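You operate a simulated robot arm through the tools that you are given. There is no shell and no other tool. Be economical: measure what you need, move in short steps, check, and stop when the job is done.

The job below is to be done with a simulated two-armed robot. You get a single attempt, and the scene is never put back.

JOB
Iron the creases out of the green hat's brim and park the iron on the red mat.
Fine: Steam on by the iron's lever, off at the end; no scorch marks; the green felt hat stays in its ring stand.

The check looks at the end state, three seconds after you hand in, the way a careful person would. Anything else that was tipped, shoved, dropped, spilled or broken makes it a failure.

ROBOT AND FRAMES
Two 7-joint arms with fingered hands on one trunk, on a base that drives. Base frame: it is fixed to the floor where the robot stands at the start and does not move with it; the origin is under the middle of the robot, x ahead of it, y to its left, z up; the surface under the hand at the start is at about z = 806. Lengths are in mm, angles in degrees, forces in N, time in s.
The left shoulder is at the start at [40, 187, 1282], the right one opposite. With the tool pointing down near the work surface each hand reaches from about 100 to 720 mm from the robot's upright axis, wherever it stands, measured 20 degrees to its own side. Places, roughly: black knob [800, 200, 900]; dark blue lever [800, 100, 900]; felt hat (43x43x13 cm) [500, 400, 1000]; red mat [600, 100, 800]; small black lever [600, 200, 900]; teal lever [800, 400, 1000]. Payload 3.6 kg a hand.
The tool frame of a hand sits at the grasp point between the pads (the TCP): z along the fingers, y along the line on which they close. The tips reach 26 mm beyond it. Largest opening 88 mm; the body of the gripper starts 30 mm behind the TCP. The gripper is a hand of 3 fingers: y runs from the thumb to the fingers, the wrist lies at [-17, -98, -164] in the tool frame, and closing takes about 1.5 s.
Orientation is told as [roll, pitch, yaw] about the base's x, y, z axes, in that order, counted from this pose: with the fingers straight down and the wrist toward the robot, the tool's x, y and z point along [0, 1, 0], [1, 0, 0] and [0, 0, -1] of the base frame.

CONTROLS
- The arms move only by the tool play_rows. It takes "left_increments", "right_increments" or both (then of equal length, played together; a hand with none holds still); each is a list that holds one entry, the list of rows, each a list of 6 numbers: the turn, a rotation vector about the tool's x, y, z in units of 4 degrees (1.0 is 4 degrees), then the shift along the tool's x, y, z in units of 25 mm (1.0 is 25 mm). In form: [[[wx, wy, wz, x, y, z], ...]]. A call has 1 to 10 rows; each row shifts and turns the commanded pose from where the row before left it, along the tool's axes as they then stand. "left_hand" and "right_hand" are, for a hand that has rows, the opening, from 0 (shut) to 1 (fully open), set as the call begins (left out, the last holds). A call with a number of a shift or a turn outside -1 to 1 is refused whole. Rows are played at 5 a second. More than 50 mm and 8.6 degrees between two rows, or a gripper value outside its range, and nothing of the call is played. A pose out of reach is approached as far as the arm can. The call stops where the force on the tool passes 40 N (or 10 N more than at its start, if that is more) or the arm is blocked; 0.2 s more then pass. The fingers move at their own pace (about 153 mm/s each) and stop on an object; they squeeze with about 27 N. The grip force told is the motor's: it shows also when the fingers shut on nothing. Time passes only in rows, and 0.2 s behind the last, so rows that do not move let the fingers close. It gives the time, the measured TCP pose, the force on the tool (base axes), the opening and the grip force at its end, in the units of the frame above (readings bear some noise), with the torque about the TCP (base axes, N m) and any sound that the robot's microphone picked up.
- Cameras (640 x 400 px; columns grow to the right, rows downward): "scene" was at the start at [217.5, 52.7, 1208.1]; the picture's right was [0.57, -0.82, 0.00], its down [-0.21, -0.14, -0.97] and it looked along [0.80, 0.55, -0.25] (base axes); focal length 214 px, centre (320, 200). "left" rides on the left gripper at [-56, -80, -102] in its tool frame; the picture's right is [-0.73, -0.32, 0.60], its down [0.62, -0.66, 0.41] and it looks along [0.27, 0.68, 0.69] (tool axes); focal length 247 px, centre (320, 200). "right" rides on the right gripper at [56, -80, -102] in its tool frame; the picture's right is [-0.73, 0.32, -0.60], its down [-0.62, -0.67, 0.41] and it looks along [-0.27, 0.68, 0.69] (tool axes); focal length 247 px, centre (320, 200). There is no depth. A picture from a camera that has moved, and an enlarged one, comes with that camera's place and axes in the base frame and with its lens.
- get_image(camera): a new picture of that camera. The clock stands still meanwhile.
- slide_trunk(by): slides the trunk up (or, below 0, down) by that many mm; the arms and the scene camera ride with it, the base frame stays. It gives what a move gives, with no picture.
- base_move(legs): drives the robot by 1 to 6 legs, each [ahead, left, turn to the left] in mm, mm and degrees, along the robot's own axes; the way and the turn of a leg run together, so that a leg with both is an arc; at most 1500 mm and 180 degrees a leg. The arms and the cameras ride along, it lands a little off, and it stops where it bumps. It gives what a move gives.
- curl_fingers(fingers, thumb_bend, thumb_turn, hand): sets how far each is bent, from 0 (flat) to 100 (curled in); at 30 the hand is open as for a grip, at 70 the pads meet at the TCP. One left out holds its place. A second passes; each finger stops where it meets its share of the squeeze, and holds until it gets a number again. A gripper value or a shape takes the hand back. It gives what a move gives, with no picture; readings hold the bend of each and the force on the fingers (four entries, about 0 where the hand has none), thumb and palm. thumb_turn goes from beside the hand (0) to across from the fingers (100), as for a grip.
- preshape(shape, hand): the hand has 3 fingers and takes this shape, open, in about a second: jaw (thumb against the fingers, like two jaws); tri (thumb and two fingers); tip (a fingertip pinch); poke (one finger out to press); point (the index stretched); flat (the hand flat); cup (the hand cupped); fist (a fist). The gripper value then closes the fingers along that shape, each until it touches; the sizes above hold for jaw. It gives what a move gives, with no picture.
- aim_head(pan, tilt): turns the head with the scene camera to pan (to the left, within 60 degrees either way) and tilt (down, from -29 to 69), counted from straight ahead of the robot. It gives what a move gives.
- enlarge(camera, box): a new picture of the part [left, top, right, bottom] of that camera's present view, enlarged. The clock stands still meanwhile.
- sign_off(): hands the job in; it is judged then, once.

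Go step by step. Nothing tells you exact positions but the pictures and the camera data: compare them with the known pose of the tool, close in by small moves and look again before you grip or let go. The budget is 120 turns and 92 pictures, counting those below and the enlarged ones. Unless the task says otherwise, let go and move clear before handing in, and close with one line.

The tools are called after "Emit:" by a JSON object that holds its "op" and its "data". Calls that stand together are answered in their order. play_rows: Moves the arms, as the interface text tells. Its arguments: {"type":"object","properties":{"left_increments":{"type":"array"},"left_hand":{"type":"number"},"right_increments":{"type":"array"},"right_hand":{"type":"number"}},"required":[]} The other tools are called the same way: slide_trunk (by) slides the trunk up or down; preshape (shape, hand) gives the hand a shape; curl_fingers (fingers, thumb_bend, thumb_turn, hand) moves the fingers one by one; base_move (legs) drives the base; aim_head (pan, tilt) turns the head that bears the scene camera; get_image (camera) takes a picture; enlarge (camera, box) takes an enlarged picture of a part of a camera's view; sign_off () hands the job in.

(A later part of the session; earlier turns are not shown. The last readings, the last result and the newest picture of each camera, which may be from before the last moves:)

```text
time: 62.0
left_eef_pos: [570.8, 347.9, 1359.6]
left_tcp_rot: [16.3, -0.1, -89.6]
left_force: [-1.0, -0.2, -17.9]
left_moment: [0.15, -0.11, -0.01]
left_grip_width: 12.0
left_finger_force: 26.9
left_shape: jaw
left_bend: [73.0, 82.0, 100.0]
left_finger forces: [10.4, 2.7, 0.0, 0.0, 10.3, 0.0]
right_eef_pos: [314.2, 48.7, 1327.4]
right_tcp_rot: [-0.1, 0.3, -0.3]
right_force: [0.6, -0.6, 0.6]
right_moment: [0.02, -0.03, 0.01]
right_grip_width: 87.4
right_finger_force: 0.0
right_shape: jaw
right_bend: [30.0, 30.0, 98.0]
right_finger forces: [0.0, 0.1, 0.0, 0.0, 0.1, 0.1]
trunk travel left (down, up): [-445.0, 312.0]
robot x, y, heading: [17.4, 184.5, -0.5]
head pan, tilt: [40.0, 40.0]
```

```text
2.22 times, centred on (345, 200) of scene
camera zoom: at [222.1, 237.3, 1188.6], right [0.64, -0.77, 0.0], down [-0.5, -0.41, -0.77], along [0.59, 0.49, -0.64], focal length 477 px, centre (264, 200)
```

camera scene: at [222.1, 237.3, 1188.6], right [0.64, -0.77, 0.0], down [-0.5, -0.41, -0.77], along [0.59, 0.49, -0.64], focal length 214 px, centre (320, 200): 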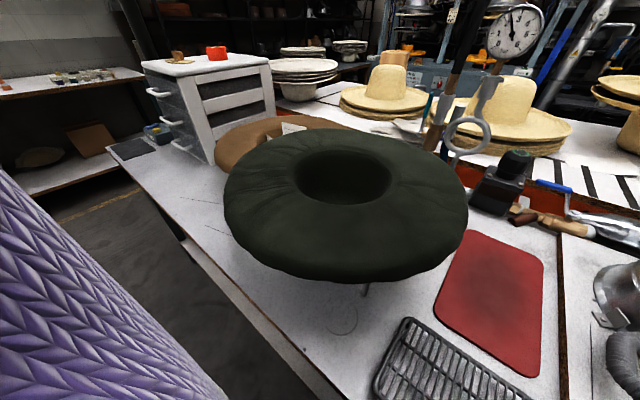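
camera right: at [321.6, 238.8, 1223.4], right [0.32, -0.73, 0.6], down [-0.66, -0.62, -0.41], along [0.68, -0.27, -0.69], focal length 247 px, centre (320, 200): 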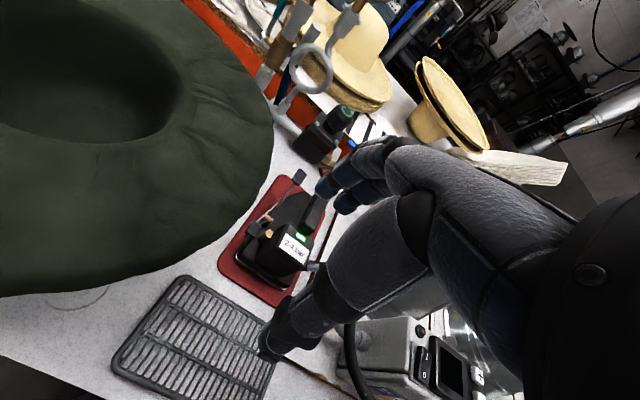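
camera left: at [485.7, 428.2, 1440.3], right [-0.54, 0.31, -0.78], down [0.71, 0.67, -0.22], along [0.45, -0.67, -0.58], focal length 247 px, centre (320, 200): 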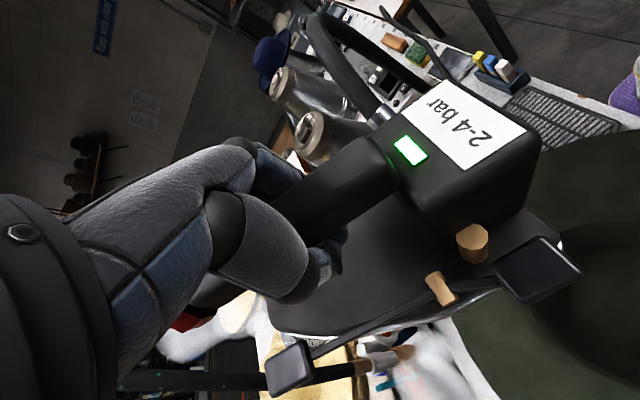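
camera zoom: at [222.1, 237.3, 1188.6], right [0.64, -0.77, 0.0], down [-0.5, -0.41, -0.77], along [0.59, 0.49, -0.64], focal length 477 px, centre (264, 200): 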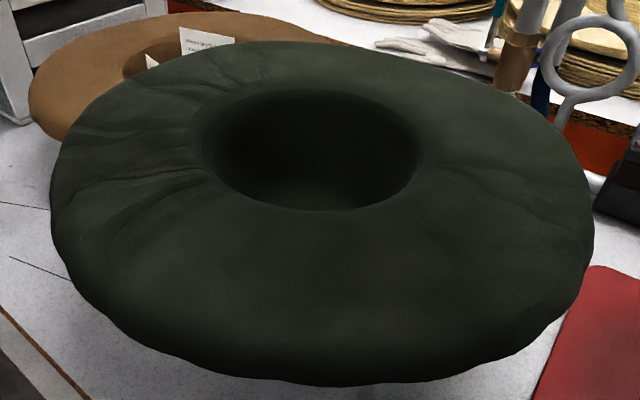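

No scorch. The far and right parts are already much smoother, with strong creases left on the +y/−x side and faint ones at about [549,280]. The hat moved about 10 mm inside its ring. Since the iron has slipped in the grip, I'll go back to the mat and regrip deeper around the handle.

Emit:
{"op": "base_move", "data": {"legs": [[0, -90, 0], [0, -90, 0]]}}

Emit:
{"op": "slide_trunk", "data": {"by": -220}}

Emit:
{"op": "play_rows", "data": {"left_increments": [[[0, -0.8, 0, 0, 0.5, 0], [0, 0, 0, 0, 0.5, 0], [0, 0, 0, 0, 0.5, 0], [0, 0, 0, 0, 0.5, 0], [0, 0, 0, 0, 0, 0]]]}}

Emit:
{"op": "aim_head", "data": {"pan": 10, "tilt": 35}}

Emit:
{"op": "get_image", "data": {"camera": "scene"}}

Emit:
{"op": "get_image", "data": {"camera": "left"}}

```text
time: 63.8
left_eef_pos: [570.2, 165.5, 1358.6]
left_tcp_rot: [16.3, 0.1, -89.6]
left_force: [0.3, -0.5, -18.4]
left_moment: [0.28, -0.13, 0.02]
left_grip_width: 11.6
left_finger_force: 26.8
left_shape: jaw
left_bend: [73.0, 81.0, 100.0]
left_finger forces: [13.1, 3.2, 0.0, 0.1, 6.9, 0.1]
right_eef_pos: [313.6, -133.7, 1327.6]
right_tcp_rot: [0.0, 0.2, -0.4]
right_force: [0.6, -1.0, -0.4]
right_moment: [0.02, 0.01, 0.03]
right_grip_width: 87.7
right_finger_force: 0.0
right_shape: jaw
right_bend: [30.0, 30.0, 98.0]
right_finger forces: [0.0, 0.1, 0.1, 0.0, 0.0, 0.0]
trunk travel left (down, up): [-445.0, 312.0]
robot x, y, heading: [19.0, 2.6, -0.3]
head pan, tilt: [40.0, 40.0]
```

```text
time: 66.1
left_eef_pos: [568.3, 168.0, 1139.0]
left_tcp_rot: [16.4, 0.0, -89.4]
left_force: [-0.6, -0.4, -17.4]
left_moment: [0.29, -0.14, -0.01]
left_grip_width: 11.5
left_finger_force: 27.2
left_shape: jaw
left_bend: [73.0, 82.0, 100.0]
left_finger forces: [12.6, 3.5, 0.0, 0.0, 6.7, 0.1]
right_eef_pos: [312.8, -131.8, 1109.0]
right_tcp_rot: [-0.2, 0.2, -0.4]
right_force: [0.6, 0.5, -0.1]
right_moment: [0.0, -0.03, 0.0]
right_grip_width: 87.8
right_finger_force: 0.1
right_shape: jaw
right_bend: [30.0, 30.0, 98.0]
right_finger forces: [0.0, 0.1, 0.0, 0.0, 0.0, 0.0]
trunk travel left (down, up): [-225.0, 532.0]
robot x, y, heading: [13.0, -0.1, -0.3]
head pan, tilt: [40.0, 40.0]
```

```text
time: 67.3
left_eef_pos: [568.8, 117.1, 1137.1]
left_tcp_rot: [13.2, 0.0, -89.5]
left_force: [0.3, 1.2, -18.1]
left_moment: [0.25, -0.16, -0.01]
left_grip_width: 11.7
left_finger_force: 26.6
left_shape: jaw
left_bend: [73.0, 82.0, 100.0]
left_finger forces: [13.6, 2.8, 0.1, 0.0, 7.1, 0.1]
right_eef_pos: [313.5, -132.8, 1108.4]
right_tcp_rot: [-0.1, 0.2, -0.3]
right_force: [0.9, -0.1, -0.4]
right_moment: [0.01, 0.01, 0.03]
right_grip_width: 87.5
right_finger_force: 0.0
right_shape: jaw
right_bend: [30.0, 30.0, 98.0]
right_finger forces: [0.0, 0.0, 0.1, 0.0, 0.1, 0.0]
trunk travel left (down, up): [-225.0, 532.0]
robot x, y, heading: [16.9, 5.2, -0.4]
head pan, tilt: [40.0, 40.0]
```

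```text
time: 68.2
left_eef_pos: [569.2, 117.1, 1136.8]
left_tcp_rot: [13.1, 0.0, -89.5]
left_force: [0.0, -0.6, -17.8]
left_moment: [0.25, -0.12, 0.0]
left_grip_width: 11.8
left_finger_force: 27.2
left_shape: jaw
left_bend: [73.0, 82.0, 100.0]
left_finger forces: [13.9, 2.7, 0.0, 0.0, 7.2, 0.1]
right_eef_pos: [313.2, -131.6, 1108.1]
right_tcp_rot: [-0.1, 0.2, -0.3]
right_force: [0.0, 0.5, -0.1]
right_moment: [-0.02, -0.02, -0.02]
right_grip_width: 87.7
right_finger_force: 0.0
right_shape: jaw
right_bend: [30.0, 30.0, 98.0]
right_finger forces: [0.0, 0.1, 0.0, 0.1, 0.0, 0.1]
trunk travel left (down, up): [-225.0, 532.0]
robot x, y, heading: [14.8, 1.9, -0.5]
head pan, tilt: [10.0, 35.0]
```

```text
40 pictures are left
camera scene: at [273.3, 16.4, 959.1], right [0.17, -0.99, 0.0], down [-0.57, -0.1, -0.82], along [0.81, 0.14, -0.57], focal length 214 px, centre (320, 200)
```

scene: 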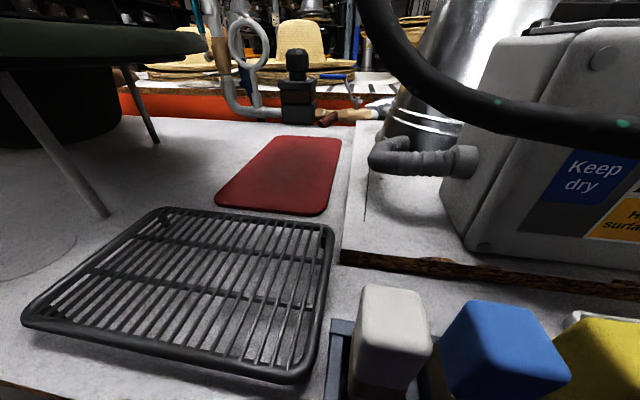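

```text
39 pictures are left
camera left: at [489.1, 196.4, 1223.9], right [-0.58, 0.31, -0.75], down [0.69, 0.67, -0.26], along [0.42, -0.67, -0.61], focal length 247 px, centre (320, 200)
```

left: 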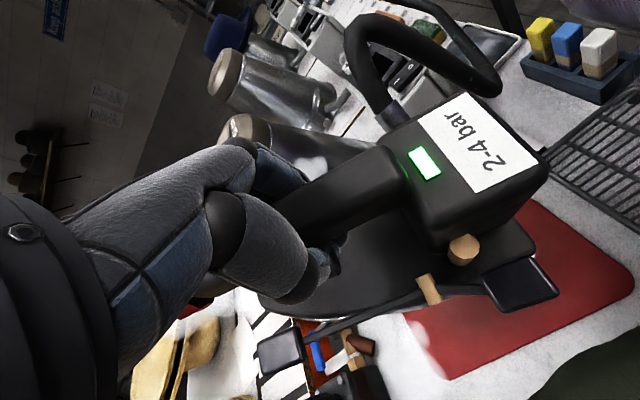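

The grip is drifting (nose-up), so regripping is right. The mat spans about x 464–718, y 48–182. I'll lower the iron onto its centre.

Emit:
{"op": "play_rows", "data": {"left_increments": [[[0, 0, 0, -0.01, 0.01, 0.957], [0, 0, 0, -0.01, 0.01, 0.957], [0, 0, 0, -0.01, 0.01, 0.957], [0, 0, 0, -0.01, 0.01, 0.957], [0, 0, 0, -0.01, 0.01, 0.957], [0, 0, 0, -0.01, 0.01, 0.957], [0, 0, 0, -0.01, 0.01, 0.957], [0, 0, 0, -0.01, 0.01, 0.957]]]}}

Emit:
{"op": "get_image", "data": {"camera": "scene"}}

```text
time: 70.0
left_eef_pos: [612.6, 115.4, 951.0]
left_tcp_rot: [13.1, 0.1, -89.5]
left_force: [-0.6, 0.0, -17.4]
left_moment: [0.32, -0.18, -0.01]
left_grip_width: 11.5
left_finger_force: 27.3
left_shape: jaw
left_bend: [73.0, 82.0, 100.0]
left_finger forces: [14.9, 2.3, 0.0, 0.0, 7.7, 0.1]
right_eef_pos: [313.2, -131.7, 1107.9]
right_tcp_rot: [-0.1, 0.3, -0.3]
right_force: [-0.4, -0.4, 0.1]
right_moment: [-0.03, 0.0, -0.02]
right_grip_width: 87.5
right_finger_force: 0.1
right_shape: jaw
right_bend: [30.0, 30.0, 98.0]
right_finger forces: [0.0, 0.0, 0.0, 0.1, 0.1, 0.1]
trunk travel left (down, up): [-225.0, 532.0]
robot x, y, heading: [14.8, 2.2, -0.5]
head pan, tilt: [10.0, 35.0]
```

```text
38 pictures are left
camera scene: at [273.9, 16.4, 958.9], right [0.17, -0.99, 0.0], down [-0.57, -0.1, -0.82], along [0.81, 0.14, -0.58], focal length 214 px, centre (320, 200)
```

scene: 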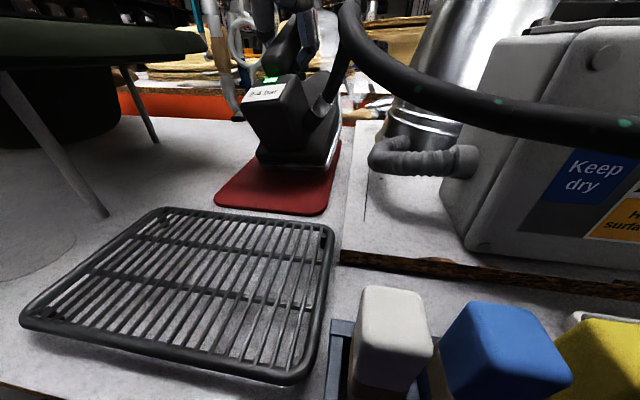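

Emit:
{"op": "play_rows", "data": {"left_increments": [[[0, 0, 0, -0.045, 0, 0.195], [0, 0, 0, -0.045, 0, 0.195], [0, 0, 0, -0.045, 0, 0.195], [0, 0, 0, 0, 0, 0]]]}}

Emit:
{"op": "play_rows", "data": {"left_increments": [[[0, 0, 0, -0.045, 0, 0.195], [0, 0, 0, -0.045, 0, 0.195], [0, 0, 0, 0, 0, 0]]]}}

Emit:
{"op": "enlarge", "data": {"camera": "scene", "box": [180, 20, 380, 220]}}

```text
time: 71.0
left_eef_pos: [611.0, 114.3, 940.2]
left_tcp_rot: [13.3, 0.0, -89.5]
left_force: [6.4, -5.9, -2.2]
left_moment: [0.07, 0.06, 0.17]
left_grip_width: 10.7
left_finger_force: 27.0
left_shape: jaw
left_bend: [74.0, 83.0, 100.0]
left_finger forces: [4.6, 2.6, 0.1, 0.0, 1.2, 0.1]
right_eef_pos: [312.0, -133.1, 1109.6]
right_tcp_rot: [0.0, 0.1, -0.4]
right_force: [0.5, 0.2, 0.5]
right_moment: [0.0, -0.02, -0.03]
right_grip_width: 87.8
right_finger_force: 0.2
right_shape: jaw
right_bend: [30.0, 30.0, 98.0]
right_finger forces: [0.0, 0.0, 0.0, 0.0, 0.0, 0.0]
trunk travel left (down, up): [-225.0, 532.0]
robot x, y, heading: [13.9, 1.7, -0.3]
head pan, tilt: [10.0, 35.0]
```

```text
time: 71.8
left_eef_pos: [610.7, 114.8, 927.0]
left_tcp_rot: [13.1, 0.1, -89.5]
left_force: [6.5, -6.2, -3.3]
left_moment: [0.17, 0.12, 0.12]
left_grip_width: 10.6
left_finger_force: 27.1
left_shape: jaw
left_bend: [74.0, 83.0, 100.0]
left_finger forces: [1.7, 6.2, 0.0, 0.1, 0.6, 0.1]
right_eef_pos: [313.5, -133.0, 1108.3]
right_tcp_rot: [0.0, 0.2, -0.4]
right_force: [0.3, -0.5, -0.5]
right_moment: [-0.03, -0.01, 0.03]
right_grip_width: 87.7
right_finger_force: 0.0
right_shape: jaw
right_bend: [30.0, 30.0, 98.0]
right_finger forces: [0.1, 0.0, 0.1, 0.1, 0.0, 0.1]
trunk travel left (down, up): [-225.0, 532.0]
robot x, y, heading: [13.8, 2.0, -0.4]
head pan, tilt: [10.0, 35.0]
```

```text
2.00 times, centred on (280, 120) of scene
camera zoom: at [273.1, 15.7, 959.2], right [0.17, -0.99, 0.0], down [-0.57, -0.1, -0.82], along [0.81, 0.14, -0.57], focal length 429 px, centre (400, 360)
```

zoom: 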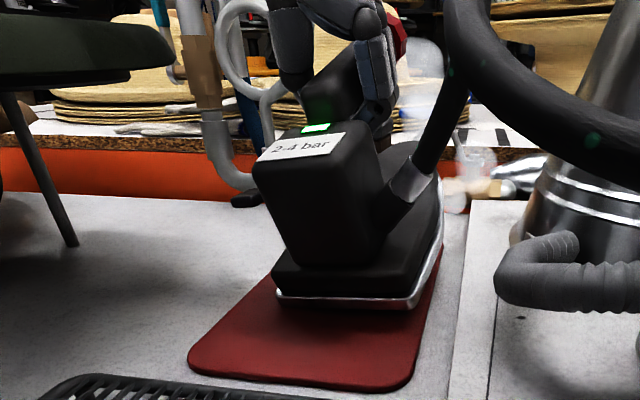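

Emit:
{"op": "play_rows", "data": {"left_increments": [[[0, 0, 0, -0.045, -0.1, 0.195], [0, 0, 0, -0.045, -0.1, 0.195], [0, 0, 0, 0, 0, 0]]]}}

Emit:
{"op": "enlarge", "data": {"camera": "scene", "box": [180, 20, 380, 220]}}

Emit:
{"op": "get_image", "data": {"camera": "left"}}

```text
time: 72.7
left_eef_pos: [611.0, 121.0, 914.9]
left_tcp_rot: [13.2, 0.1, -89.5]
left_force: [6.4, -5.5, -5.8]
left_moment: [0.18, 0.13, 0.07]
left_grip_width: 10.4
left_finger_force: 26.4
left_shape: jaw
left_bend: [74.0, 83.0, 100.0]
left_finger forces: [0.2, 8.8, 0.1, 0.0, 1.1, 0.0]
right_eef_pos: [313.1, -133.4, 1108.4]
right_tcp_rot: [0.0, 0.2, -0.2]
right_force: [0.0, 0.5, -0.3]
right_moment: [-0.03, 0.0, 0.02]
right_grip_width: 87.5
right_finger_force: 0.0
right_shape: jaw
right_bend: [30.0, 30.0, 98.0]
right_finger forces: [0.1, 0.0, 0.0, 0.1, 0.0, 0.1]
trunk travel left (down, up): [-225.0, 532.0]
robot x, y, heading: [17.3, 2.1, -0.4]
head pan, tilt: [10.0, 35.0]
```

```text
2.00 times, centred on (280, 120) of scene
camera zoom: at [273.3, 15.8, 959.2], right [0.17, -0.99, 0.0], down [-0.57, -0.1, -0.82], along [0.81, 0.14, -0.57], focal length 429 px, centre (400, 360)
```

zoom: 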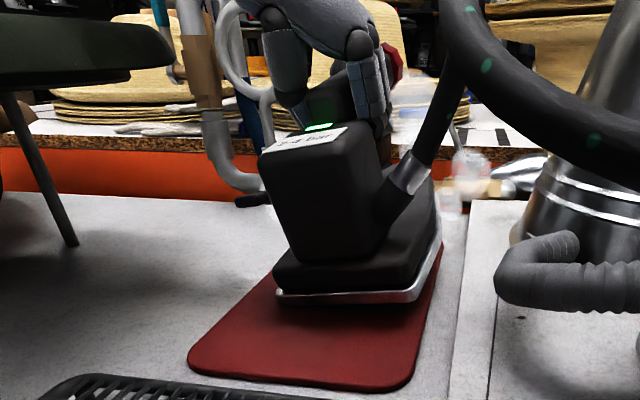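

```text
35 pictures are left
camera left: at [531.3, 200.6, 1002.6], right [-0.58, 0.31, -0.75], down [0.69, 0.67, -0.26], along [0.42, -0.67, -0.61], focal length 247 px, centre (320, 200)
```

left: 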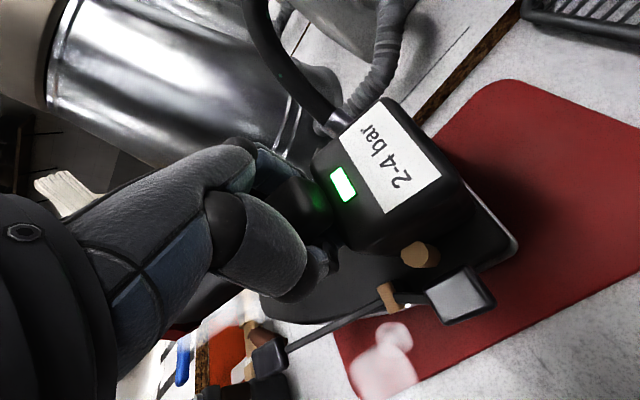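

Emit:
{"op": "play_rows", "data": {"left_increments": [[[0, 0, 0, -0.35, 0, 0.1], [0, 0, 0, -0.35, 0, 0.1], [0, 0, 0, -0.1, 0, 0.18], [0, 0, 0, -0.05, 0, 0.18], [0, 0, 0, 0, 0, 0]]]}}

Emit:
{"op": "enlarge", "data": {"camera": "scene", "box": [180, 20, 380, 220]}}

```text
time: 73.7
left_eef_pos: [599.1, 114.5, 909.8]
left_tcp_rot: [14.5, -1.1, -89.4]
left_force: [11.6, -8.5, 2.5]
left_moment: [0.31, 0.31, 0.05]
left_grip_width: 10.2
left_finger_force: 26.7
left_shape: jaw
left_bend: [74.0, 83.0, 100.0]
left_finger forces: [7.1, 10.7, 0.0, 0.0, 4.5, 0.1]
right_eef_pos: [313.6, -132.6, 1108.1]
right_tcp_rot: [0.0, 0.2, -0.4]
right_force: [0.2, 0.2, -0.3]
right_moment: [-0.03, -0.02, 0.02]
right_grip_width: 87.9
right_finger_force: 0.0
right_shape: jaw
right_bend: [30.0, 30.0, 98.0]
right_finger forces: [0.0, 0.0, 0.1, 0.0, 0.0, 0.0]
trunk travel left (down, up): [-225.0, 532.0]
robot x, y, heading: [19.0, 0.8, -0.1]
head pan, tilt: [10.0, 35.0]
stopped in row 5 (left hand): the force on the tool passed its limit at 42 N (the readings are from after the stop); the commanded pose is now the measured one
```

```text
2.00 times, centred on (280, 120) of scene
camera zoom: at [274.0, 15.5, 958.7], right [0.17, -0.99, 0.0], down [-0.57, -0.1, -0.82], along [0.81, 0.14, -0.58], focal length 429 px, centre (400, 360)
```

zoom: 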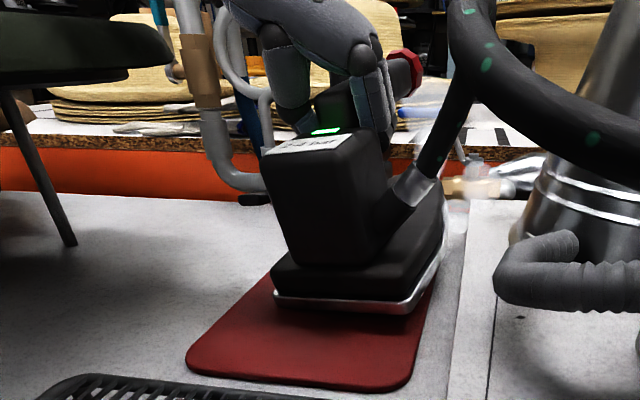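

The iron is resting mostly on the mat. I'll open the fingers just enough for it to settle flat.

Emit:
{"op": "play_rows", "data": {"left_increments": [[[0, 0, 0, 0, 0, 0], [0, 0, 0, 0, 0, 0], [0, 0, 0, 0, 0, 0], [0, 0, 0, 0, 0, 0], [0, 0, 0, 0, 0, 0]]], "left_hand": 0.45}}

Emit:
{"op": "enlarge", "data": {"camera": "scene", "box": [180, 20, 380, 220]}}

Emit:
{"op": "get_image", "data": {"camera": "left"}}

```text
time: 74.9
left_eef_pos: [595.9, 117.0, 906.6]
left_tcp_rot: [14.1, -0.8, -89.3]
left_force: [-1.0, -4.1, -8.1]
left_moment: [0.3, 0.11, -0.11]
left_grip_width: 41.2
left_finger_force: 0.0
left_shape: jaw
left_bend: [44.0, 70.0, 100.0]
left_finger forces: [2.1, 9.2, 0.0, 0.1, 0.0, 0.0]
right_eef_pos: [312.5, -132.6, 1107.6]
right_tcp_rot: [-0.1, 0.2, -0.4]
right_force: [0.7, 0.1, -0.6]
right_moment: [-0.01, 0.01, 0.02]
right_grip_width: 87.5
right_finger_force: 0.0
right_shape: jaw
right_bend: [30.0, 30.0, 98.0]
right_finger forces: [0.0, 0.0, 0.0, 0.0, 0.0, 0.1]
trunk travel left (down, up): [-225.0, 532.0]
robot x, y, heading: [17.0, 2.5, -0.4]
head pan, tilt: [10.0, 35.0]
```

```text
2.00 times, centred on (280, 120) of scene
camera zoom: at [272.8, 15.6, 959.3], right [0.17, -0.99, 0.0], down [-0.57, -0.1, -0.82], along [0.81, 0.14, -0.57], focal length 429 px, centre (400, 360)
```

zoom: 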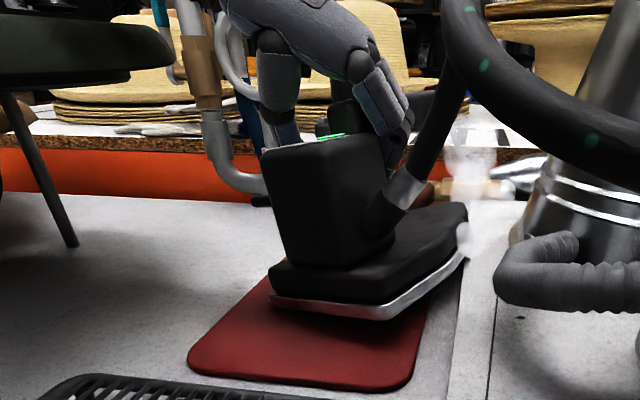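

```text
32 pictures are left
camera left: at [514.6, 196.9, 990.3], right [-0.57, 0.3, -0.76], down [0.7, 0.67, -0.26], along [0.43, -0.68, -0.59], focal length 247 px, centre (320, 200)
```

left: 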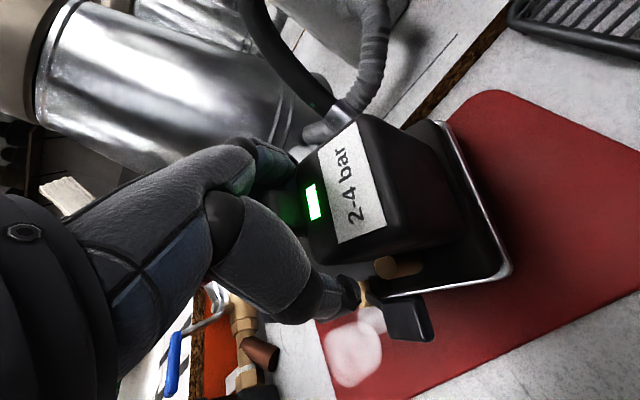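

The iron has yawed with its nose to the right and leans on my right finger. I'll ease the finger away to let it settle.

Emit:
{"op": "play_rows", "data": {"left_increments": [[[0, 0, 0, 0, 0.25, 0], [0, 0, 0, 0, 0.25, 0], [0, 0, 0, 0, 0.25, 0], [0, 0, 0, 0, 0.25, 0], [0, 0, 0, 0, 0, 0]]]}}

Emit:
{"op": "enlarge", "data": {"camera": "scene", "box": [180, 20, 380, 220]}}

```text
time: 76.1
left_eef_pos: [598.1, 90.8, 909.8]
left_tcp_rot: [14.3, -0.9, -89.4]
left_force: [1.3, 6.9, 1.3]
left_moment: [0.04, 0.0, -0.07]
left_grip_width: 43.6
left_finger_force: 0.0
left_shape: jaw
left_bend: [45.0, 67.0, 100.0]
left_finger forces: [0.1, 0.0, 0.0, 0.0, 6.1, 0.0]
right_eef_pos: [311.9, -132.5, 1107.9]
right_tcp_rot: [-0.1, 0.1, -0.4]
right_force: [0.3, -0.1, -0.4]
right_moment: [0.0, 0.01, 0.04]
right_grip_width: 87.5
right_finger_force: 0.1
right_shape: jaw
right_bend: [30.0, 30.0, 98.0]
right_finger forces: [0.0, 0.0, 0.0, 0.1, 0.1, 0.0]
trunk travel left (down, up): [-225.0, 532.0]
robot x, y, heading: [14.0, 2.5, -0.0]
head pan, tilt: [10.0, 35.0]
```

```text
2.00 times, centred on (280, 120) of scene
camera zoom: at [272.5, 16.6, 959.5], right [0.17, -0.99, 0.0], down [-0.57, -0.1, -0.82], along [0.81, 0.14, -0.57], focal length 429 px, centre (400, 360)
```

zoom: 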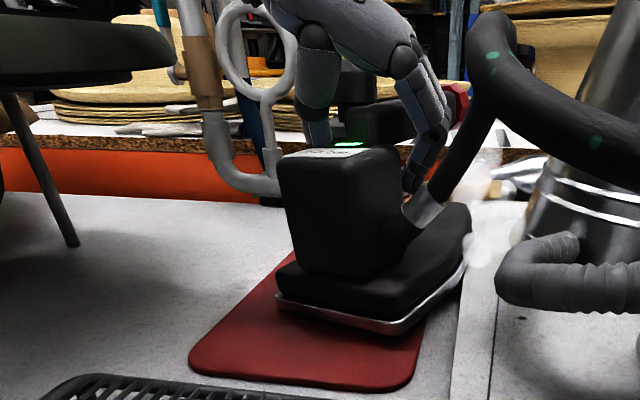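

It's flat now, nose turned to the right. I'll rise clear and look, to align the hand with the handle.

Emit:
{"op": "play_rows", "data": {"left_increments": [[[0, 0, 0, 0, -0.3, 0], [0, 0, 0, 0.05, 0, -0.7], [0, 0, 0, 0.15, 0, -0.9], [0, 0, 0, 0.2, 0, -0.9], [0, 0, 0, 0.2, 0, -0.9]]], "left_hand": 0.7}}

Emit:
{"op": "get_image", "data": {"camera": "left"}}

Emit:
{"op": "enlarge", "data": {"camera": "scene", "box": [180, 20, 380, 220]}}

```text
time: 77.3
left_eef_pos: [589.0, 99.1, 997.0]
left_tcp_rot: [14.3, -0.9, -89.3]
left_force: [-0.3, -0.2, 0.5]
left_moment: [0.02, -0.01, -0.03]
left_grip_width: 61.1
left_finger_force: 0.0
left_shape: jaw
left_bend: [36.0, 56.0, 99.0]
left_finger forces: [0.0, 0.1, 0.1, 0.0, 0.0, 0.1]
right_eef_pos: [310.5, -133.5, 1109.9]
right_tcp_rot: [0.0, 0.1, -0.5]
right_force: [-0.8, -1.4, -0.9]
right_moment: [0.02, 0.0, 0.01]
right_grip_width: 87.7
right_finger_force: 0.0
right_shape: jaw
right_bend: [30.0, 30.0, 98.0]
right_finger forces: [0.0, 0.1, 0.0, 0.0, 0.1, 0.0]
trunk travel left (down, up): [-225.0, 532.0]
robot x, y, heading: [12.0, 4.0, -0.2]
head pan, tilt: [10.0, 35.0]
```

```text
30 pictures are left
camera left: at [507.1, 179.5, 1079.5], right [-0.57, 0.3, -0.77], down [0.7, 0.67, -0.26], along [0.44, -0.68, -0.59], focal length 247 px, centre (320, 200)
```

left: 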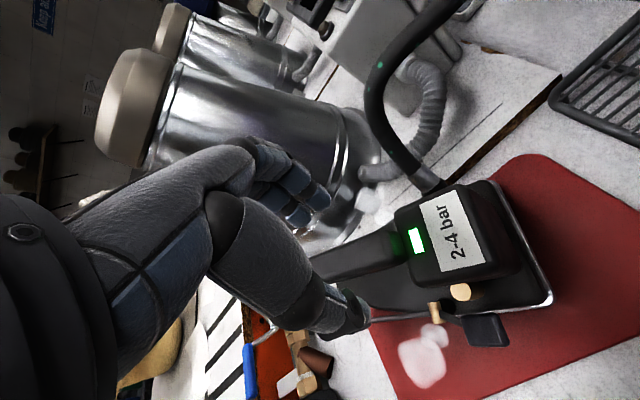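

```text
2.00 times, centred on (280, 120) of scene
camera zoom: at [272.2, 15.8, 959.6], right [0.17, -0.99, 0.0], down [-0.57, -0.1, -0.82], along [0.81, 0.14, -0.57], focal length 429 px, centre (400, 360)
```

zoom: 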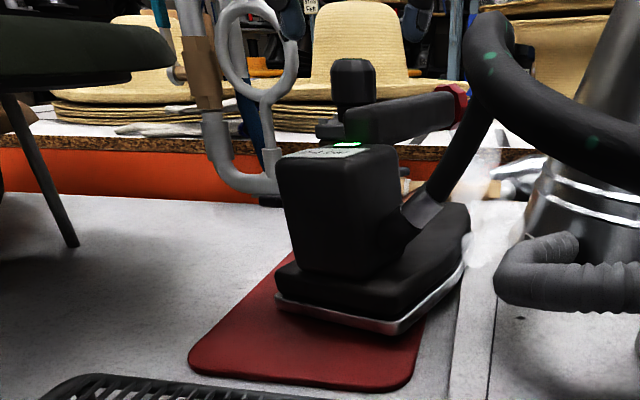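

The iron is flat, LED at about [570,97], heading about −27°, with its nose just off the mat. I'll turn the hand to match that heading and go over the handle at [607,78].

Emit:
{"op": "play_rows", "data": {"left_increments": [[[0.2, -0.9, 0, 0, 0, 0], [0, -0.9, 0, 0, 0, 0], [0, -0.9, 0, 0, 0, 0], [0, -0.88, 0, 0, 0, 0], [0, 0, 0.95, 0, 0, 0], [0, 0, 0.95, 0, 0, 0], [0, 0, 0.95, 0, 0, 0], [0, 0, 0.95, 0, 0, 0], [0, 0, 0.95, 0, 0, 0], [0, 0, 0.95, 0, 0, 0]]]}}

Emit:
{"op": "play_rows", "data": {"left_increments": [[[0, 0, 0.95, 0, 0, 0], [0, 0.81, 0, 0, 0, 0], [0, 0.81, 0, 0, 0, 0], [0, 0.81, 0, 0, 0, 0], [0, 0.81, 0, 0, 0, 0]]]}}

```text
time: 79.5
left_eef_pos: [555.1, 132.3, 991.0]
left_tcp_rot: [0.2, -0.2, -112.1]
left_force: [1.3, 0.2, 0.0]
left_moment: [0.0, -0.02, -0.01]
left_grip_width: 60.8
left_finger_force: 0.0
left_shape: jaw
left_bend: [36.0, 56.0, 99.0]
left_finger forces: [0.0, 0.0, 0.0, 0.1, 0.0, 0.0]
left hand out of reach, approached as far as the arm can: row 3, 4, 5, 6, 7, 8, 9, 10
right_eef_pos: [312.4, -131.2, 1107.9]
right_tcp_rot: [-0.1, 0.1, -0.4]
right_force: [0.0, 0.0, 1.2]
right_moment: [-0.03, -0.01, -0.02]
right_grip_width: 87.5
right_finger_force: 0.1
right_shape: jaw
right_bend: [30.0, 30.0, 98.0]
right_finger forces: [0.0, 0.0, 0.0, 0.0, 0.1, 0.1]
trunk travel left (down, up): [-225.0, 532.0]
robot x, y, heading: [14.6, -1.7, -0.4]
head pan, tilt: [10.0, 35.0]
```

```text
time: 80.7
left_eef_pos: [549.2, 135.4, 990.5]
left_tcp_rot: [13.0, -0.1, -115.9]
left_force: [-0.4, -0.3, -0.3]
left_moment: [0.01, 0.0, -0.01]
left_grip_width: 61.3
left_finger_force: 0.1
left_shape: jaw
left_bend: [36.0, 56.0, 99.0]
left_finger forces: [0.0, 0.0, 0.0, 0.1, 0.1, 0.1]
left hand out of reach, approached as far as the arm can: row 1
right_eef_pos: [311.5, -132.0, 1108.2]
right_tcp_rot: [-0.1, 0.1, -0.3]
right_force: [-1.0, 0.7, 0.9]
right_moment: [0.01, -0.01, 0.01]
right_grip_width: 87.7
right_finger_force: 0.1
right_shape: jaw
right_bend: [30.0, 30.0, 98.0]
right_finger forces: [0.1, 0.0, 0.0, 0.0, 0.0, 0.1]
trunk travel left (down, up): [-225.0, 532.0]
robot x, y, heading: [14.3, 2.1, -0.4]
head pan, tilt: [10.0, 35.0]
```

The arm is short here at this heading. I'll raise the hand, lower the trunk 80 mm and shift the base 100 mm right for a better arm posture.

Emit:
{"op": "play_rows", "data": {"left_increments": [[[0, 0, 0, 0.2, 0, -0.9], [0, 0, 0, 0.2, 0, -0.9], [0, 0, 0, 0.2, 0, -0.9], [0, 0, 0, 0.2, 0, -0.9]]]}}

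Emit:
{"op": "base_move", "data": {"legs": [[0, -100, 0]]}}

Emit:
{"op": "slide_trunk", "data": {"by": -80}}

```text
time: 81.7
left_eef_pos: [549.5, 137.0, 1082.1]
left_tcp_rot: [13.0, -0.1, -115.8]
left_force: [-0.8, 0.2, 0.0]
left_moment: [0.0, -0.02, -0.04]
left_grip_width: 61.1
left_finger_force: 0.0
left_shape: jaw
left_bend: [36.0, 56.0, 99.0]
left_finger forces: [0.1, 0.1, 0.1, 0.0, 0.0, 0.0]
right_eef_pos: [311.3, -133.4, 1109.6]
right_tcp_rot: [-0.1, 0.1, -0.3]
right_force: [-0.2, 0.1, -1.1]
right_moment: [-0.01, 0.04, 0.04]
right_grip_width: 87.8
right_finger_force: 0.0
right_shape: jaw
right_bend: [30.0, 30.0, 98.0]
right_finger forces: [0.0, 0.0, 0.0, 0.0, 0.0, 0.0]
trunk travel left (down, up): [-225.0, 532.0]
robot x, y, heading: [12.7, 0.9, -0.3]
head pan, tilt: [10.0, 35.0]
```

```text
time: 82.8
left_eef_pos: [550.0, 35.0, 1082.6]
left_tcp_rot: [12.9, 0.0, -115.8]
left_force: [-0.4, -0.1, -0.2]
left_moment: [0.02, -0.04, 0.0]
left_grip_width: 61.2
left_finger_force: 0.1
left_shape: jaw
left_bend: [36.0, 56.0, 99.0]
left_finger forces: [0.1, 0.0, 0.1, 0.0, 0.0, 0.0]
right_eef_pos: [310.9, -234.9, 1108.1]
right_tcp_rot: [0.0, 0.2, -0.3]
right_force: [-0.4, -0.4, -0.4]
right_moment: [0.04, -0.01, 0.03]
right_grip_width: 87.8
right_finger_force: 0.0
right_shape: jaw
right_bend: [30.0, 30.0, 98.0]
right_finger forces: [0.0, 0.1, 0.1, 0.1, 0.1, 0.0]
trunk travel left (down, up): [-225.0, 532.0]
robot x, y, heading: [15.4, -99.2, -0.5]
head pan, tilt: [10.0, 35.0]
```

```text
time: 84.0
left_eef_pos: [549.0, 36.0, 1002.0]
left_tcp_rot: [13.0, -0.1, -115.8]
left_force: [0.5, 0.4, 0.2]
left_moment: [0.02, -0.01, -0.01]
left_grip_width: 61.1
left_finger_force: 0.2
left_shape: jaw
left_bend: [36.0, 56.0, 99.0]
left_finger forces: [0.0, 0.0, 0.0, 0.0, 0.0, 0.1]
right_eef_pos: [341.7, -231.2, 1013.6]
right_tcp_rot: [-0.2, 4.6, -0.5]
right_force: [-0.4, 0.4, -0.4]
right_moment: [-0.01, -0.06, -0.03]
right_grip_width: 87.5
right_finger_force: 0.0
right_shape: jaw
right_bend: [30.0, 30.0, 98.0]
right_finger forces: [0.0, 0.1, 0.0, 0.0, 0.0, 0.0]
trunk travel left (down, up): [-145.0, 612.0]
robot x, y, heading: [15.2, -98.6, -0.3]
head pan, tilt: [10.0, 35.0]
```

Emit:
{"op": "play_rows", "data": {"left_increments": [[[0, 0, 0, 0.39, -0.84, 0.2], [0, 0, 0, 0.39, -0.84, 0.2], [0, 0, 0, 0.39, -0.84, 0.2]]]}}

Emit:
{"op": "get_image", "data": {"camera": "left"}}

Emit:
{"op": "aim_head", "data": {"pan": 20, "tilt": 25}}

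Emit:
{"op": "get_image", "data": {"camera": "scene"}}

```text
time: 84.8
left_eef_pos: [607.0, 80.1, 993.1]
left_tcp_rot: [12.9, -0.1, -115.8]
left_force: [-0.2, 0.6, 0.4]
left_moment: [-0.02, -0.02, 0.0]
left_grip_width: 61.3
left_finger_force: 0.1
left_shape: jaw
left_bend: [36.0, 56.0, 99.0]
left_finger forces: [0.0, 0.0, 0.1, 0.0, 0.1, 0.1]
right_eef_pos: [343.5, -232.7, 1012.0]
right_tcp_rot: [-0.2, 4.8, -0.5]
right_force: [0.2, 0.1, -0.6]
right_moment: [0.0, 0.0, -0.02]
right_grip_width: 87.7
right_finger_force: 0.1
right_shape: jaw
right_bend: [30.0, 30.0, 98.0]
right_finger forces: [0.0, 0.1, 0.1, 0.0, 0.1, 0.0]
trunk travel left (down, up): [-145.0, 612.0]
robot x, y, heading: [12.6, -99.2, -0.2]
head pan, tilt: [10.0, 35.0]
```

```text
28 pictures are left
camera left: at [570.8, 185.9, 1078.9], right [-0.39, 0.54, -0.75], down [0.92, 0.29, -0.26], along [0.08, -0.79, -0.61], focal length 247 px, centre (320, 200)
```

left: 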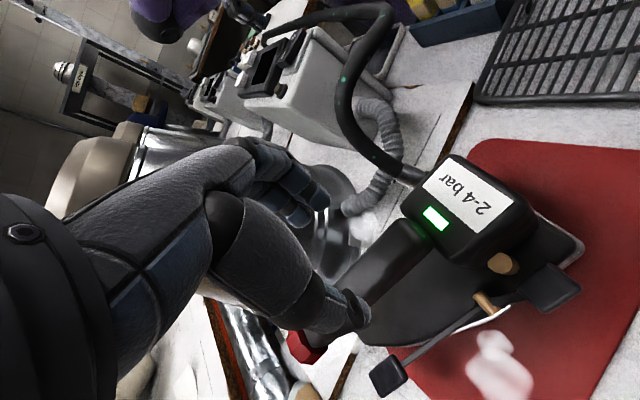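

```text
time: 85.5
left_eef_pos: [606.2, 79.8, 993.1]
left_tcp_rot: [12.9, -0.1, -116.0]
left_force: [-0.5, 0.4, -0.1]
left_moment: [0.0, -0.02, 0.03]
left_grip_width: 61.4
left_finger_force: 0.1
left_shape: jaw
left_bend: [36.0, 56.0, 99.0]
left_finger forces: [0.0, 0.0, 0.0, 0.0, 0.0, 0.0]
right_eef_pos: [342.4, -233.0, 1011.9]
right_tcp_rot: [0.0, 4.8, -0.4]
right_force: [0.0, -0.1, -0.5]
right_moment: [0.02, -0.01, 0.0]
right_grip_width: 87.5
right_finger_force: 0.0
right_shape: jaw
right_bend: [30.0, 30.0, 98.0]
right_finger forces: [0.0, 0.0, 0.0, 0.1, 0.1, 0.1]
trunk travel left (down, up): [-145.0, 612.0]
robot x, y, heading: [13.2, -95.2, -0.4]
head pan, tilt: [20.0, 25.0]
```

```text
27 pictures are left
camera scene: at [288.1, -68.5, 887.3], right [0.33, -0.94, 0.0], down [-0.4, -0.14, -0.91], along [0.85, 0.3, -0.42], focal length 214 px, centre (320, 200)
```

scene: 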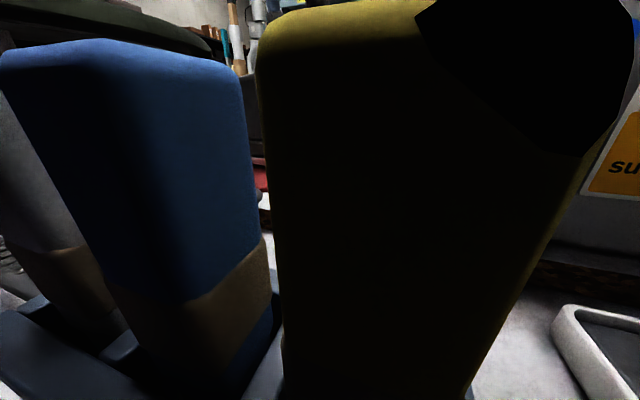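

The scene head is now low among the brush blocks, so I'll avoid driving until it's raised again. The left camera shows good alignment, needing only a 6 mm correction; I'll descend and grip deeper this time.

Emit:
{"op": "play_rows", "data": {"left_increments": [[[0, 0, 0, -0.167, 0.08, 0.725], [0, 0, 0, -0.167, 0.08, 0.725], [0, 0, 0, -0.167, 0.08, 0.725], [0, 0, 0, -0.167, 0, 0.725], [0, 0, 0, -0.08, 0, 0.35]]]}}

Emit:
{"op": "play_rows", "data": {"left_increments": [[[0, 0, 0, -0.08, 0, 0.35], [0, 0, 0, 0, 0, 0]]]}}

Emit:
{"op": "get_image", "data": {"camera": "left"}}

```text
time: 86.7
left_eef_pos: [604.0, 74.4, 908.5]
left_tcp_rot: [12.9, -0.1, -115.8]
left_force: [0.3, -0.5, 0.8]
left_moment: [-0.01, -0.02, -0.02]
left_grip_width: 61.3
left_finger_force: 0.1
left_shape: jaw
left_bend: [36.0, 56.0, 99.0]
left_finger forces: [0.0, 0.0, 0.0, 0.0, 0.1, 0.1]
right_eef_pos: [343.1, -232.9, 1012.0]
right_tcp_rot: [0.0, 4.8, -0.5]
right_force: [0.0, -0.5, -0.3]
right_moment: [-0.02, -0.01, 0.03]
right_grip_width: 87.4
right_finger_force: 0.0
right_shape: jaw
right_bend: [30.0, 30.0, 98.0]
right_finger forces: [0.0, 0.0, 0.1, 0.0, 0.0, 0.0]
trunk travel left (down, up): [-145.0, 612.0]
robot x, y, heading: [14.5, -98.6, -0.3]
head pan, tilt: [20.0, 25.0]
```

```text
time: 87.3
left_eef_pos: [604.8, 74.0, 900.7]
left_tcp_rot: [13.1, -0.2, -115.8]
left_force: [1.3, 2.2, 3.9]
left_moment: [0.02, 0.07, -0.04]
left_grip_width: 61.2
left_finger_force: 0.1
left_shape: jaw
left_bend: [36.0, 56.0, 99.0]
left_finger forces: [0.0, 0.1, 0.0, 0.0, 4.2, 0.0]
right_eef_pos: [342.2, -232.4, 1012.7]
right_tcp_rot: [0.0, 4.8, -0.6]
right_force: [-0.2, 0.5, 0.1]
right_moment: [-0.01, 0.0, -0.02]
right_grip_width: 87.6
right_finger_force: 0.0
right_shape: jaw
right_bend: [30.0, 30.0, 98.0]
right_finger forces: [0.1, 0.0, 0.1, 0.0, 0.1, 0.0]
trunk travel left (down, up): [-145.0, 612.0]
robot x, y, heading: [12.6, -97.7, -0.2]
head pan, tilt: [20.0, 25.0]
```

```text
26 pictures are left
camera left: at [567.4, 180.2, 986.6], right [-0.38, 0.54, -0.75], down [0.92, 0.29, -0.26], along [0.08, -0.79, -0.61], focal length 247 px, centre (320, 200)
```

left: 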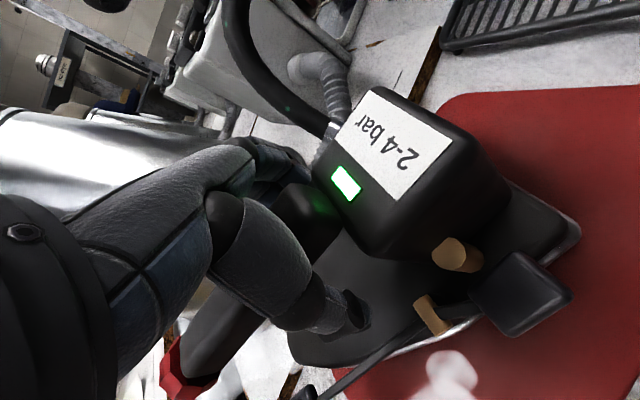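

The thumb just touches the iron's deck, so this is as deep as it goes. I'll raise 3 mm and close.

Emit:
{"op": "play_rows", "data": {"left_increments": [[[0, 0, 0, 0.02, 0, -0.12], [0, 0, 0, 0, 0, 0]]]}}

Emit:
{"op": "play_rows", "data": {"left_increments": [[[0, 0, 0, 0, 0, 0], [0, 0, 0, 0, 0, 0], [0, 0, 0, 0, 0, 0], [0, 0, 0, 0, 0, 0], [0, 0, 0, 0, 0, 0], [0, 0, 0, 0, 0, 0], [0, 0, 0, 0, 0, 0], [0, 0, 0, 0, 0, 0]]], "left_hand": 0}}

Emit:
{"op": "play_rows", "data": {"left_increments": [[[0, 0, 0, 0.16, 0, -0.68], [0, 0, 0, 0.16, 0, -0.68], [0, 0, 0, 0.16, 0, -0.68], [0, 0, 0, 0, 0, 0]]]}}

Emit:
{"op": "get_image", "data": {"camera": "left"}}

```text
time: 87.9
left_eef_pos: [603.9, 73.0, 902.0]
left_tcp_rot: [12.9, -0.1, -115.9]
left_force: [0.1, 1.8, -1.3]
left_moment: [-0.08, 0.05, -0.03]
left_grip_width: 61.3
left_finger_force: 0.0
left_shape: jaw
left_bend: [36.0, 56.0, 99.0]
left_finger forces: [0.0, 0.1, 0.0, 0.1, 1.8, 0.0]
right_eef_pos: [342.6, -232.8, 1012.2]
right_tcp_rot: [-0.1, 4.8, -0.5]
right_force: [0.4, 0.3, 0.0]
right_moment: [-0.01, 0.01, 0.0]
right_grip_width: 87.6
right_finger_force: 0.1
right_shape: jaw
right_bend: [30.0, 30.0, 98.0]
right_finger forces: [0.0, 0.0, 0.0, 0.0, 0.0, 0.0]
trunk travel left (down, up): [-145.0, 612.0]
robot x, y, heading: [15.1, -96.5, -0.5]
head pan, tilt: [20.0, 25.0]
```

```text
time: 89.7
left_eef_pos: [604.0, 74.7, 902.2]
left_tcp_rot: [13.0, -0.3, -115.8]
left_force: [2.1, 9.3, -0.8]
left_moment: [-0.21, 0.06, -0.01]
left_grip_width: 8.0
left_finger_force: 27.3
left_shape: jaw
left_bend: [70.0, 77.0, 100.0]
left_finger forces: [0.0, 2.6, 0.0, 0.0, 12.5, 0.0]
right_eef_pos: [342.1, -230.8, 1012.9]
right_tcp_rot: [-0.2, 4.8, -0.5]
right_force: [0.3, 0.7, 0.6]
right_moment: [0.0, 0.0, -0.01]
right_grip_width: 87.7
right_finger_force: 0.1
right_shape: jaw
right_bend: [30.0, 30.0, 98.0]
right_finger forces: [0.1, 0.1, 0.0, 0.0, 0.0, 0.1]
trunk travel left (down, up): [-145.0, 612.0]
robot x, y, heading: [15.5, -96.6, -0.2]
head pan, tilt: [20.0, 25.0]
```

```text
time: 90.7
left_eef_pos: [604.1, 74.9, 953.1]
left_tcp_rot: [12.9, -0.1, -116.0]
left_force: [-0.1, 0.3, -17.5]
left_moment: [-0.01, 0.05, 0.01]
left_grip_width: 7.8
left_finger_force: 27.2
left_shape: jaw
left_bend: [70.0, 77.0, 100.0]
left_finger forces: [3.6, 10.2, 0.1, 0.1, 9.1, 0.0]
right_eef_pos: [343.6, -230.8, 1011.5]
right_tcp_rot: [-0.2, 4.8, -0.5]
right_force: [0.1, 0.2, 0.2]
right_moment: [-0.02, 0.02, 0.0]
right_grip_width: 87.7
right_finger_force: 0.0
right_shape: jaw
right_bend: [30.0, 30.0, 98.0]
right_finger forces: [0.0, 0.1, 0.1, 0.0, 0.0, 0.0]
trunk travel left (down, up): [-145.0, 612.0]
robot x, y, heading: [14.0, -99.3, -0.7]
head pan, tilt: [20.0, 25.0]
```

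```text
25 pictures are left
camera left: at [568.2, 180.4, 1040.5], right [-0.39, 0.54, -0.75], down [0.92, 0.29, -0.26], along [0.08, -0.79, -0.61], focal length 247 px, centre (320, 200)
```

left: 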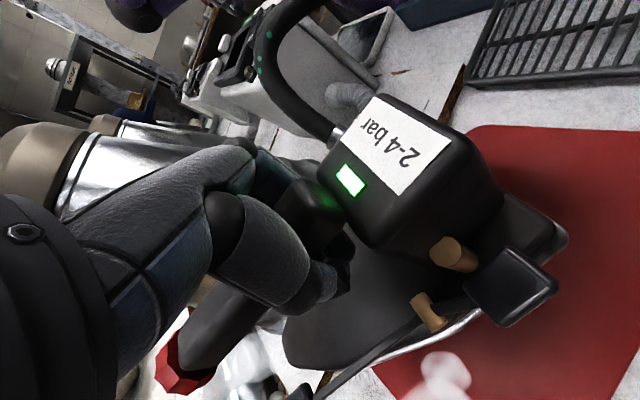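

The iron hangs level again with a deeper wrap. I'll raise trunk and hand clear of everything, then drive left to the hat.

Emit:
{"op": "slide_trunk", "data": {"by": 80}}

Emit:
{"op": "play_rows", "data": {"left_increments": [[[0, 0, 0, 0.22, 0, -0.95], [0, 0, 0, 0.22, 0, -0.95], [0, 0, 0, 0.22, 0, -0.95], [0, 0, 0, 0.22, 0, -0.95]]]}}

Emit:
{"op": "base_move", "data": {"legs": [[0, 140, 0], [0, 140, 0]]}}

Emit:
{"op": "play_rows", "data": {"left_increments": [[[0, 0, -0.9, 0, 0, 0], [0, 0, -0.9, 0, 0, 0], [0, 0, -0.9, 0, 0, 0], [0, 0, -0.9, 0, 0, 0], [0, 0, -0.9, 0, 0, 0], [0, 0, -0.9, 0, 0, 0], [0, 0, -0.9, 0, 0, 0]]]}}

Emit:
{"op": "get_image", "data": {"camera": "left"}}

```text
time: 91.9
left_eef_pos: [605.3, 73.9, 1034.2]
left_tcp_rot: [12.8, -0.1, -115.8]
left_force: [0.6, 0.0, -17.8]
left_moment: [-0.03, 0.01, -0.02]
left_grip_width: 7.7
left_finger_force: 26.6
left_shape: jaw
left_bend: [70.0, 77.0, 100.0]
left_finger forces: [4.8, 9.3, 0.0, 0.0, 9.4, 0.1]
right_eef_pos: [344.2, -231.6, 1091.2]
right_tcp_rot: [-0.2, 4.9, -0.5]
right_force: [0.5, 0.2, -0.9]
right_moment: [-0.01, 0.04, 0.0]
right_grip_width: 87.9
right_finger_force: 0.0
right_shape: jaw
right_bend: [30.0, 30.0, 98.0]
right_finger forces: [0.0, 0.0, 0.1, 0.0, 0.0, 0.0]
trunk travel left (down, up): [-225.0, 532.0]
robot x, y, heading: [15.2, -96.8, -0.2]
head pan, tilt: [20.0, 25.0]
```

```text
time: 92.9
left_eef_pos: [593.7, 85.8, 1113.6]
left_tcp_rot: [12.7, -0.2, -115.6]
left_force: [0.0, -0.7, -17.8]
left_moment: [-0.04, 0.03, -0.02]
left_grip_width: 7.7
left_finger_force: 27.0
left_shape: jaw
left_bend: [70.0, 77.0, 100.0]
left_finger forces: [5.4, 8.9, 0.1, 0.0, 9.9, 0.0]
left hand out of reach, approached as far as the arm can: row 2, 3, 4
right_eef_pos: [343.7, -231.8, 1092.6]
right_tcp_rot: [-0.1, 4.9, -0.5]
right_force: [-0.1, -0.6, 0.4]
right_moment: [0.01, 0.01, -0.02]
right_grip_width: 87.6
right_finger_force: 0.2
right_shape: jaw
right_bend: [30.0, 30.0, 98.0]
right_finger forces: [0.0, 0.0, 0.1, 0.0, 0.1, 0.0]
trunk travel left (down, up): [-225.0, 532.0]
robot x, y, heading: [15.7, -96.4, -0.0]
head pan, tilt: [20.0, 25.0]
```

```text
time: 95.1
left_eef_pos: [595.2, 363.5, 1113.5]
left_tcp_rot: [12.9, -0.2, -115.7]
left_force: [0.3, 2.0, -16.5]
left_moment: [0.14, 0.01, 0.01]
left_grip_width: 8.0
left_finger_force: 27.1
left_shape: jaw
left_bend: [70.0, 77.0, 100.0]
left_finger forces: [6.7, 15.1, 0.0, 0.0, 13.2, 0.0]
right_eef_pos: [346.0, 45.8, 1091.7]
right_tcp_rot: [-0.2, 4.8, -0.5]
right_force: [-0.2, -0.1, 0.0]
right_moment: [-0.01, 0.05, 0.0]
right_grip_width: 87.7
right_finger_force: 0.1
right_shape: jaw
right_bend: [30.0, 30.0, 98.0]
right_finger forces: [0.1, 0.0, 0.0, 0.1, 0.1, 0.0]
trunk travel left (down, up): [-225.0, 532.0]
robot x, y, heading: [15.0, 175.9, -0.2]
head pan, tilt: [20.0, 25.0]
```

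```text
time: 96.7
left_eef_pos: [595.0, 362.1, 1113.2]
left_tcp_rot: [11.5, -5.6, -90.8]
left_force: [0.4, 0.2, -17.7]
left_moment: [0.12, 0.01, 0.01]
left_grip_width: 7.9
left_finger_force: 27.0
left_shape: jaw
left_bend: [70.0, 77.0, 100.0]
left_finger forces: [7.4, 13.9, 0.0, 0.0, 13.6, 0.0]
right_eef_pos: [346.4, 44.2, 1092.1]
right_tcp_rot: [-0.2, 4.8, -0.3]
right_force: [0.3, -0.2, -0.4]
right_moment: [-0.01, 0.02, -0.02]
right_grip_width: 87.6
right_finger_force: 0.1
right_shape: jaw
right_bend: [30.0, 30.0, 98.0]
right_finger forces: [0.1, 0.1, 0.1, 0.0, 0.1, 0.0]
trunk travel left (down, up): [-225.0, 532.0]
robot x, y, heading: [19.2, 178.1, -0.6]
head pan, tilt: [20.0, 25.0]
```

```text
24 pictures are left
camera left: at [519.3, 452.3, 1193.6], right [-0.6, 0.25, -0.76], down [0.7, 0.62, -0.34], along [0.39, -0.74, -0.55], focal length 247 px, centre (320, 200)
```

left: 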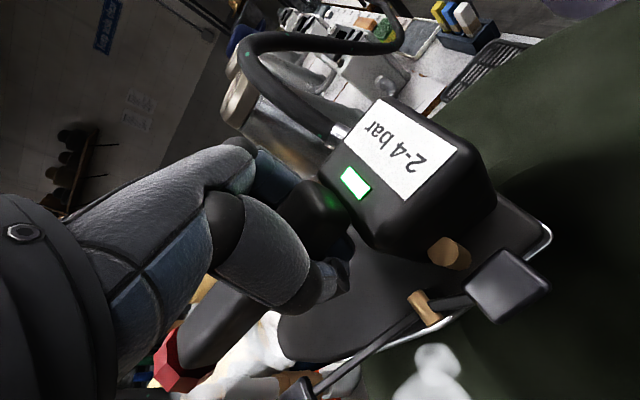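

Level and secure. I'll true up the small roll and go over the faint creases on the −y/+x side, dragging lightly backwards this time.

Emit:
{"op": "play_rows", "data": {"left_increments": [[[0.72, 0.17, 0, 0, 0, 0], [0.72, 0.17, 0, 0, 0, 0], [0, 0, 0, -0.2, 0.95, 0.2], [0, 0, 0, -0.2, 0.95, 0.3], [0, 0, 0, -0.2, 0.95, 0.4]]]}}

Emit:
{"op": "play_rows", "data": {"left_increments": [[[0, 0, 0, -0.15, 0, 0.25], [0, 0, 0, -0.2, 0, 0.2], [0, 0, 0, -0.3, 0, 0.1], [0, 0, 0, -0.4, 0, 0]]]}}

```text
time: 97.9
left_eef_pos: [585.7, 288.8, 1087.3]
left_tcp_rot: [13.0, 0.1, -89.7]
left_force: [-0.7, -0.9, -17.4]
left_moment: [0.05, 0.02, 0.06]
left_grip_width: 7.7
left_finger_force: 26.3
left_shape: jaw
left_bend: [70.0, 77.0, 100.0]
left_finger forces: [6.7, 12.8, 0.1, 0.0, 12.9, 0.0]
right_eef_pos: [345.3, 43.5, 1092.0]
right_tcp_rot: [-0.1, 4.8, -0.3]
right_force: [-0.7, 0.0, 0.2]
right_moment: [0.05, 0.01, 0.0]
right_grip_width: 87.7
right_finger_force: 0.0
right_shape: jaw
right_bend: [30.0, 30.0, 98.0]
right_finger forces: [0.1, 0.0, 0.0, 0.0, 0.0, 0.0]
trunk travel left (down, up): [-225.0, 532.0]
robot x, y, heading: [16.7, 178.3, -0.1]
head pan, tilt: [20.0, 25.0]
```

```text
time: 98.9
left_eef_pos: [563.3, 291.0, 1068.5]
left_tcp_rot: [13.0, 0.0, -89.7]
left_force: [3.2, -1.1, -9.4]
left_moment: [0.14, 0.13, -0.01]
left_grip_width: 7.2
left_finger_force: 27.2
left_shape: jaw
left_bend: [70.0, 77.0, 100.0]
left_finger forces: [0.5, 14.8, 0.0, 0.0, 7.0, 0.0]
right_eef_pos: [346.4, 43.8, 1092.5]
right_tcp_rot: [-0.1, 4.8, -0.4]
right_force: [-0.7, 0.0, -0.5]
right_moment: [0.02, 0.02, 0.0]
right_grip_width: 87.8
right_finger_force: 0.1
right_shape: jaw
right_bend: [30.0, 30.0, 98.0]
right_finger forces: [0.0, 0.0, 0.0, 0.1, 0.1, 0.0]
trunk travel left (down, up): [-225.0, 532.0]
robot x, y, heading: [14.3, 179.4, -0.4]
head pan, tilt: [20.0, 25.0]
```

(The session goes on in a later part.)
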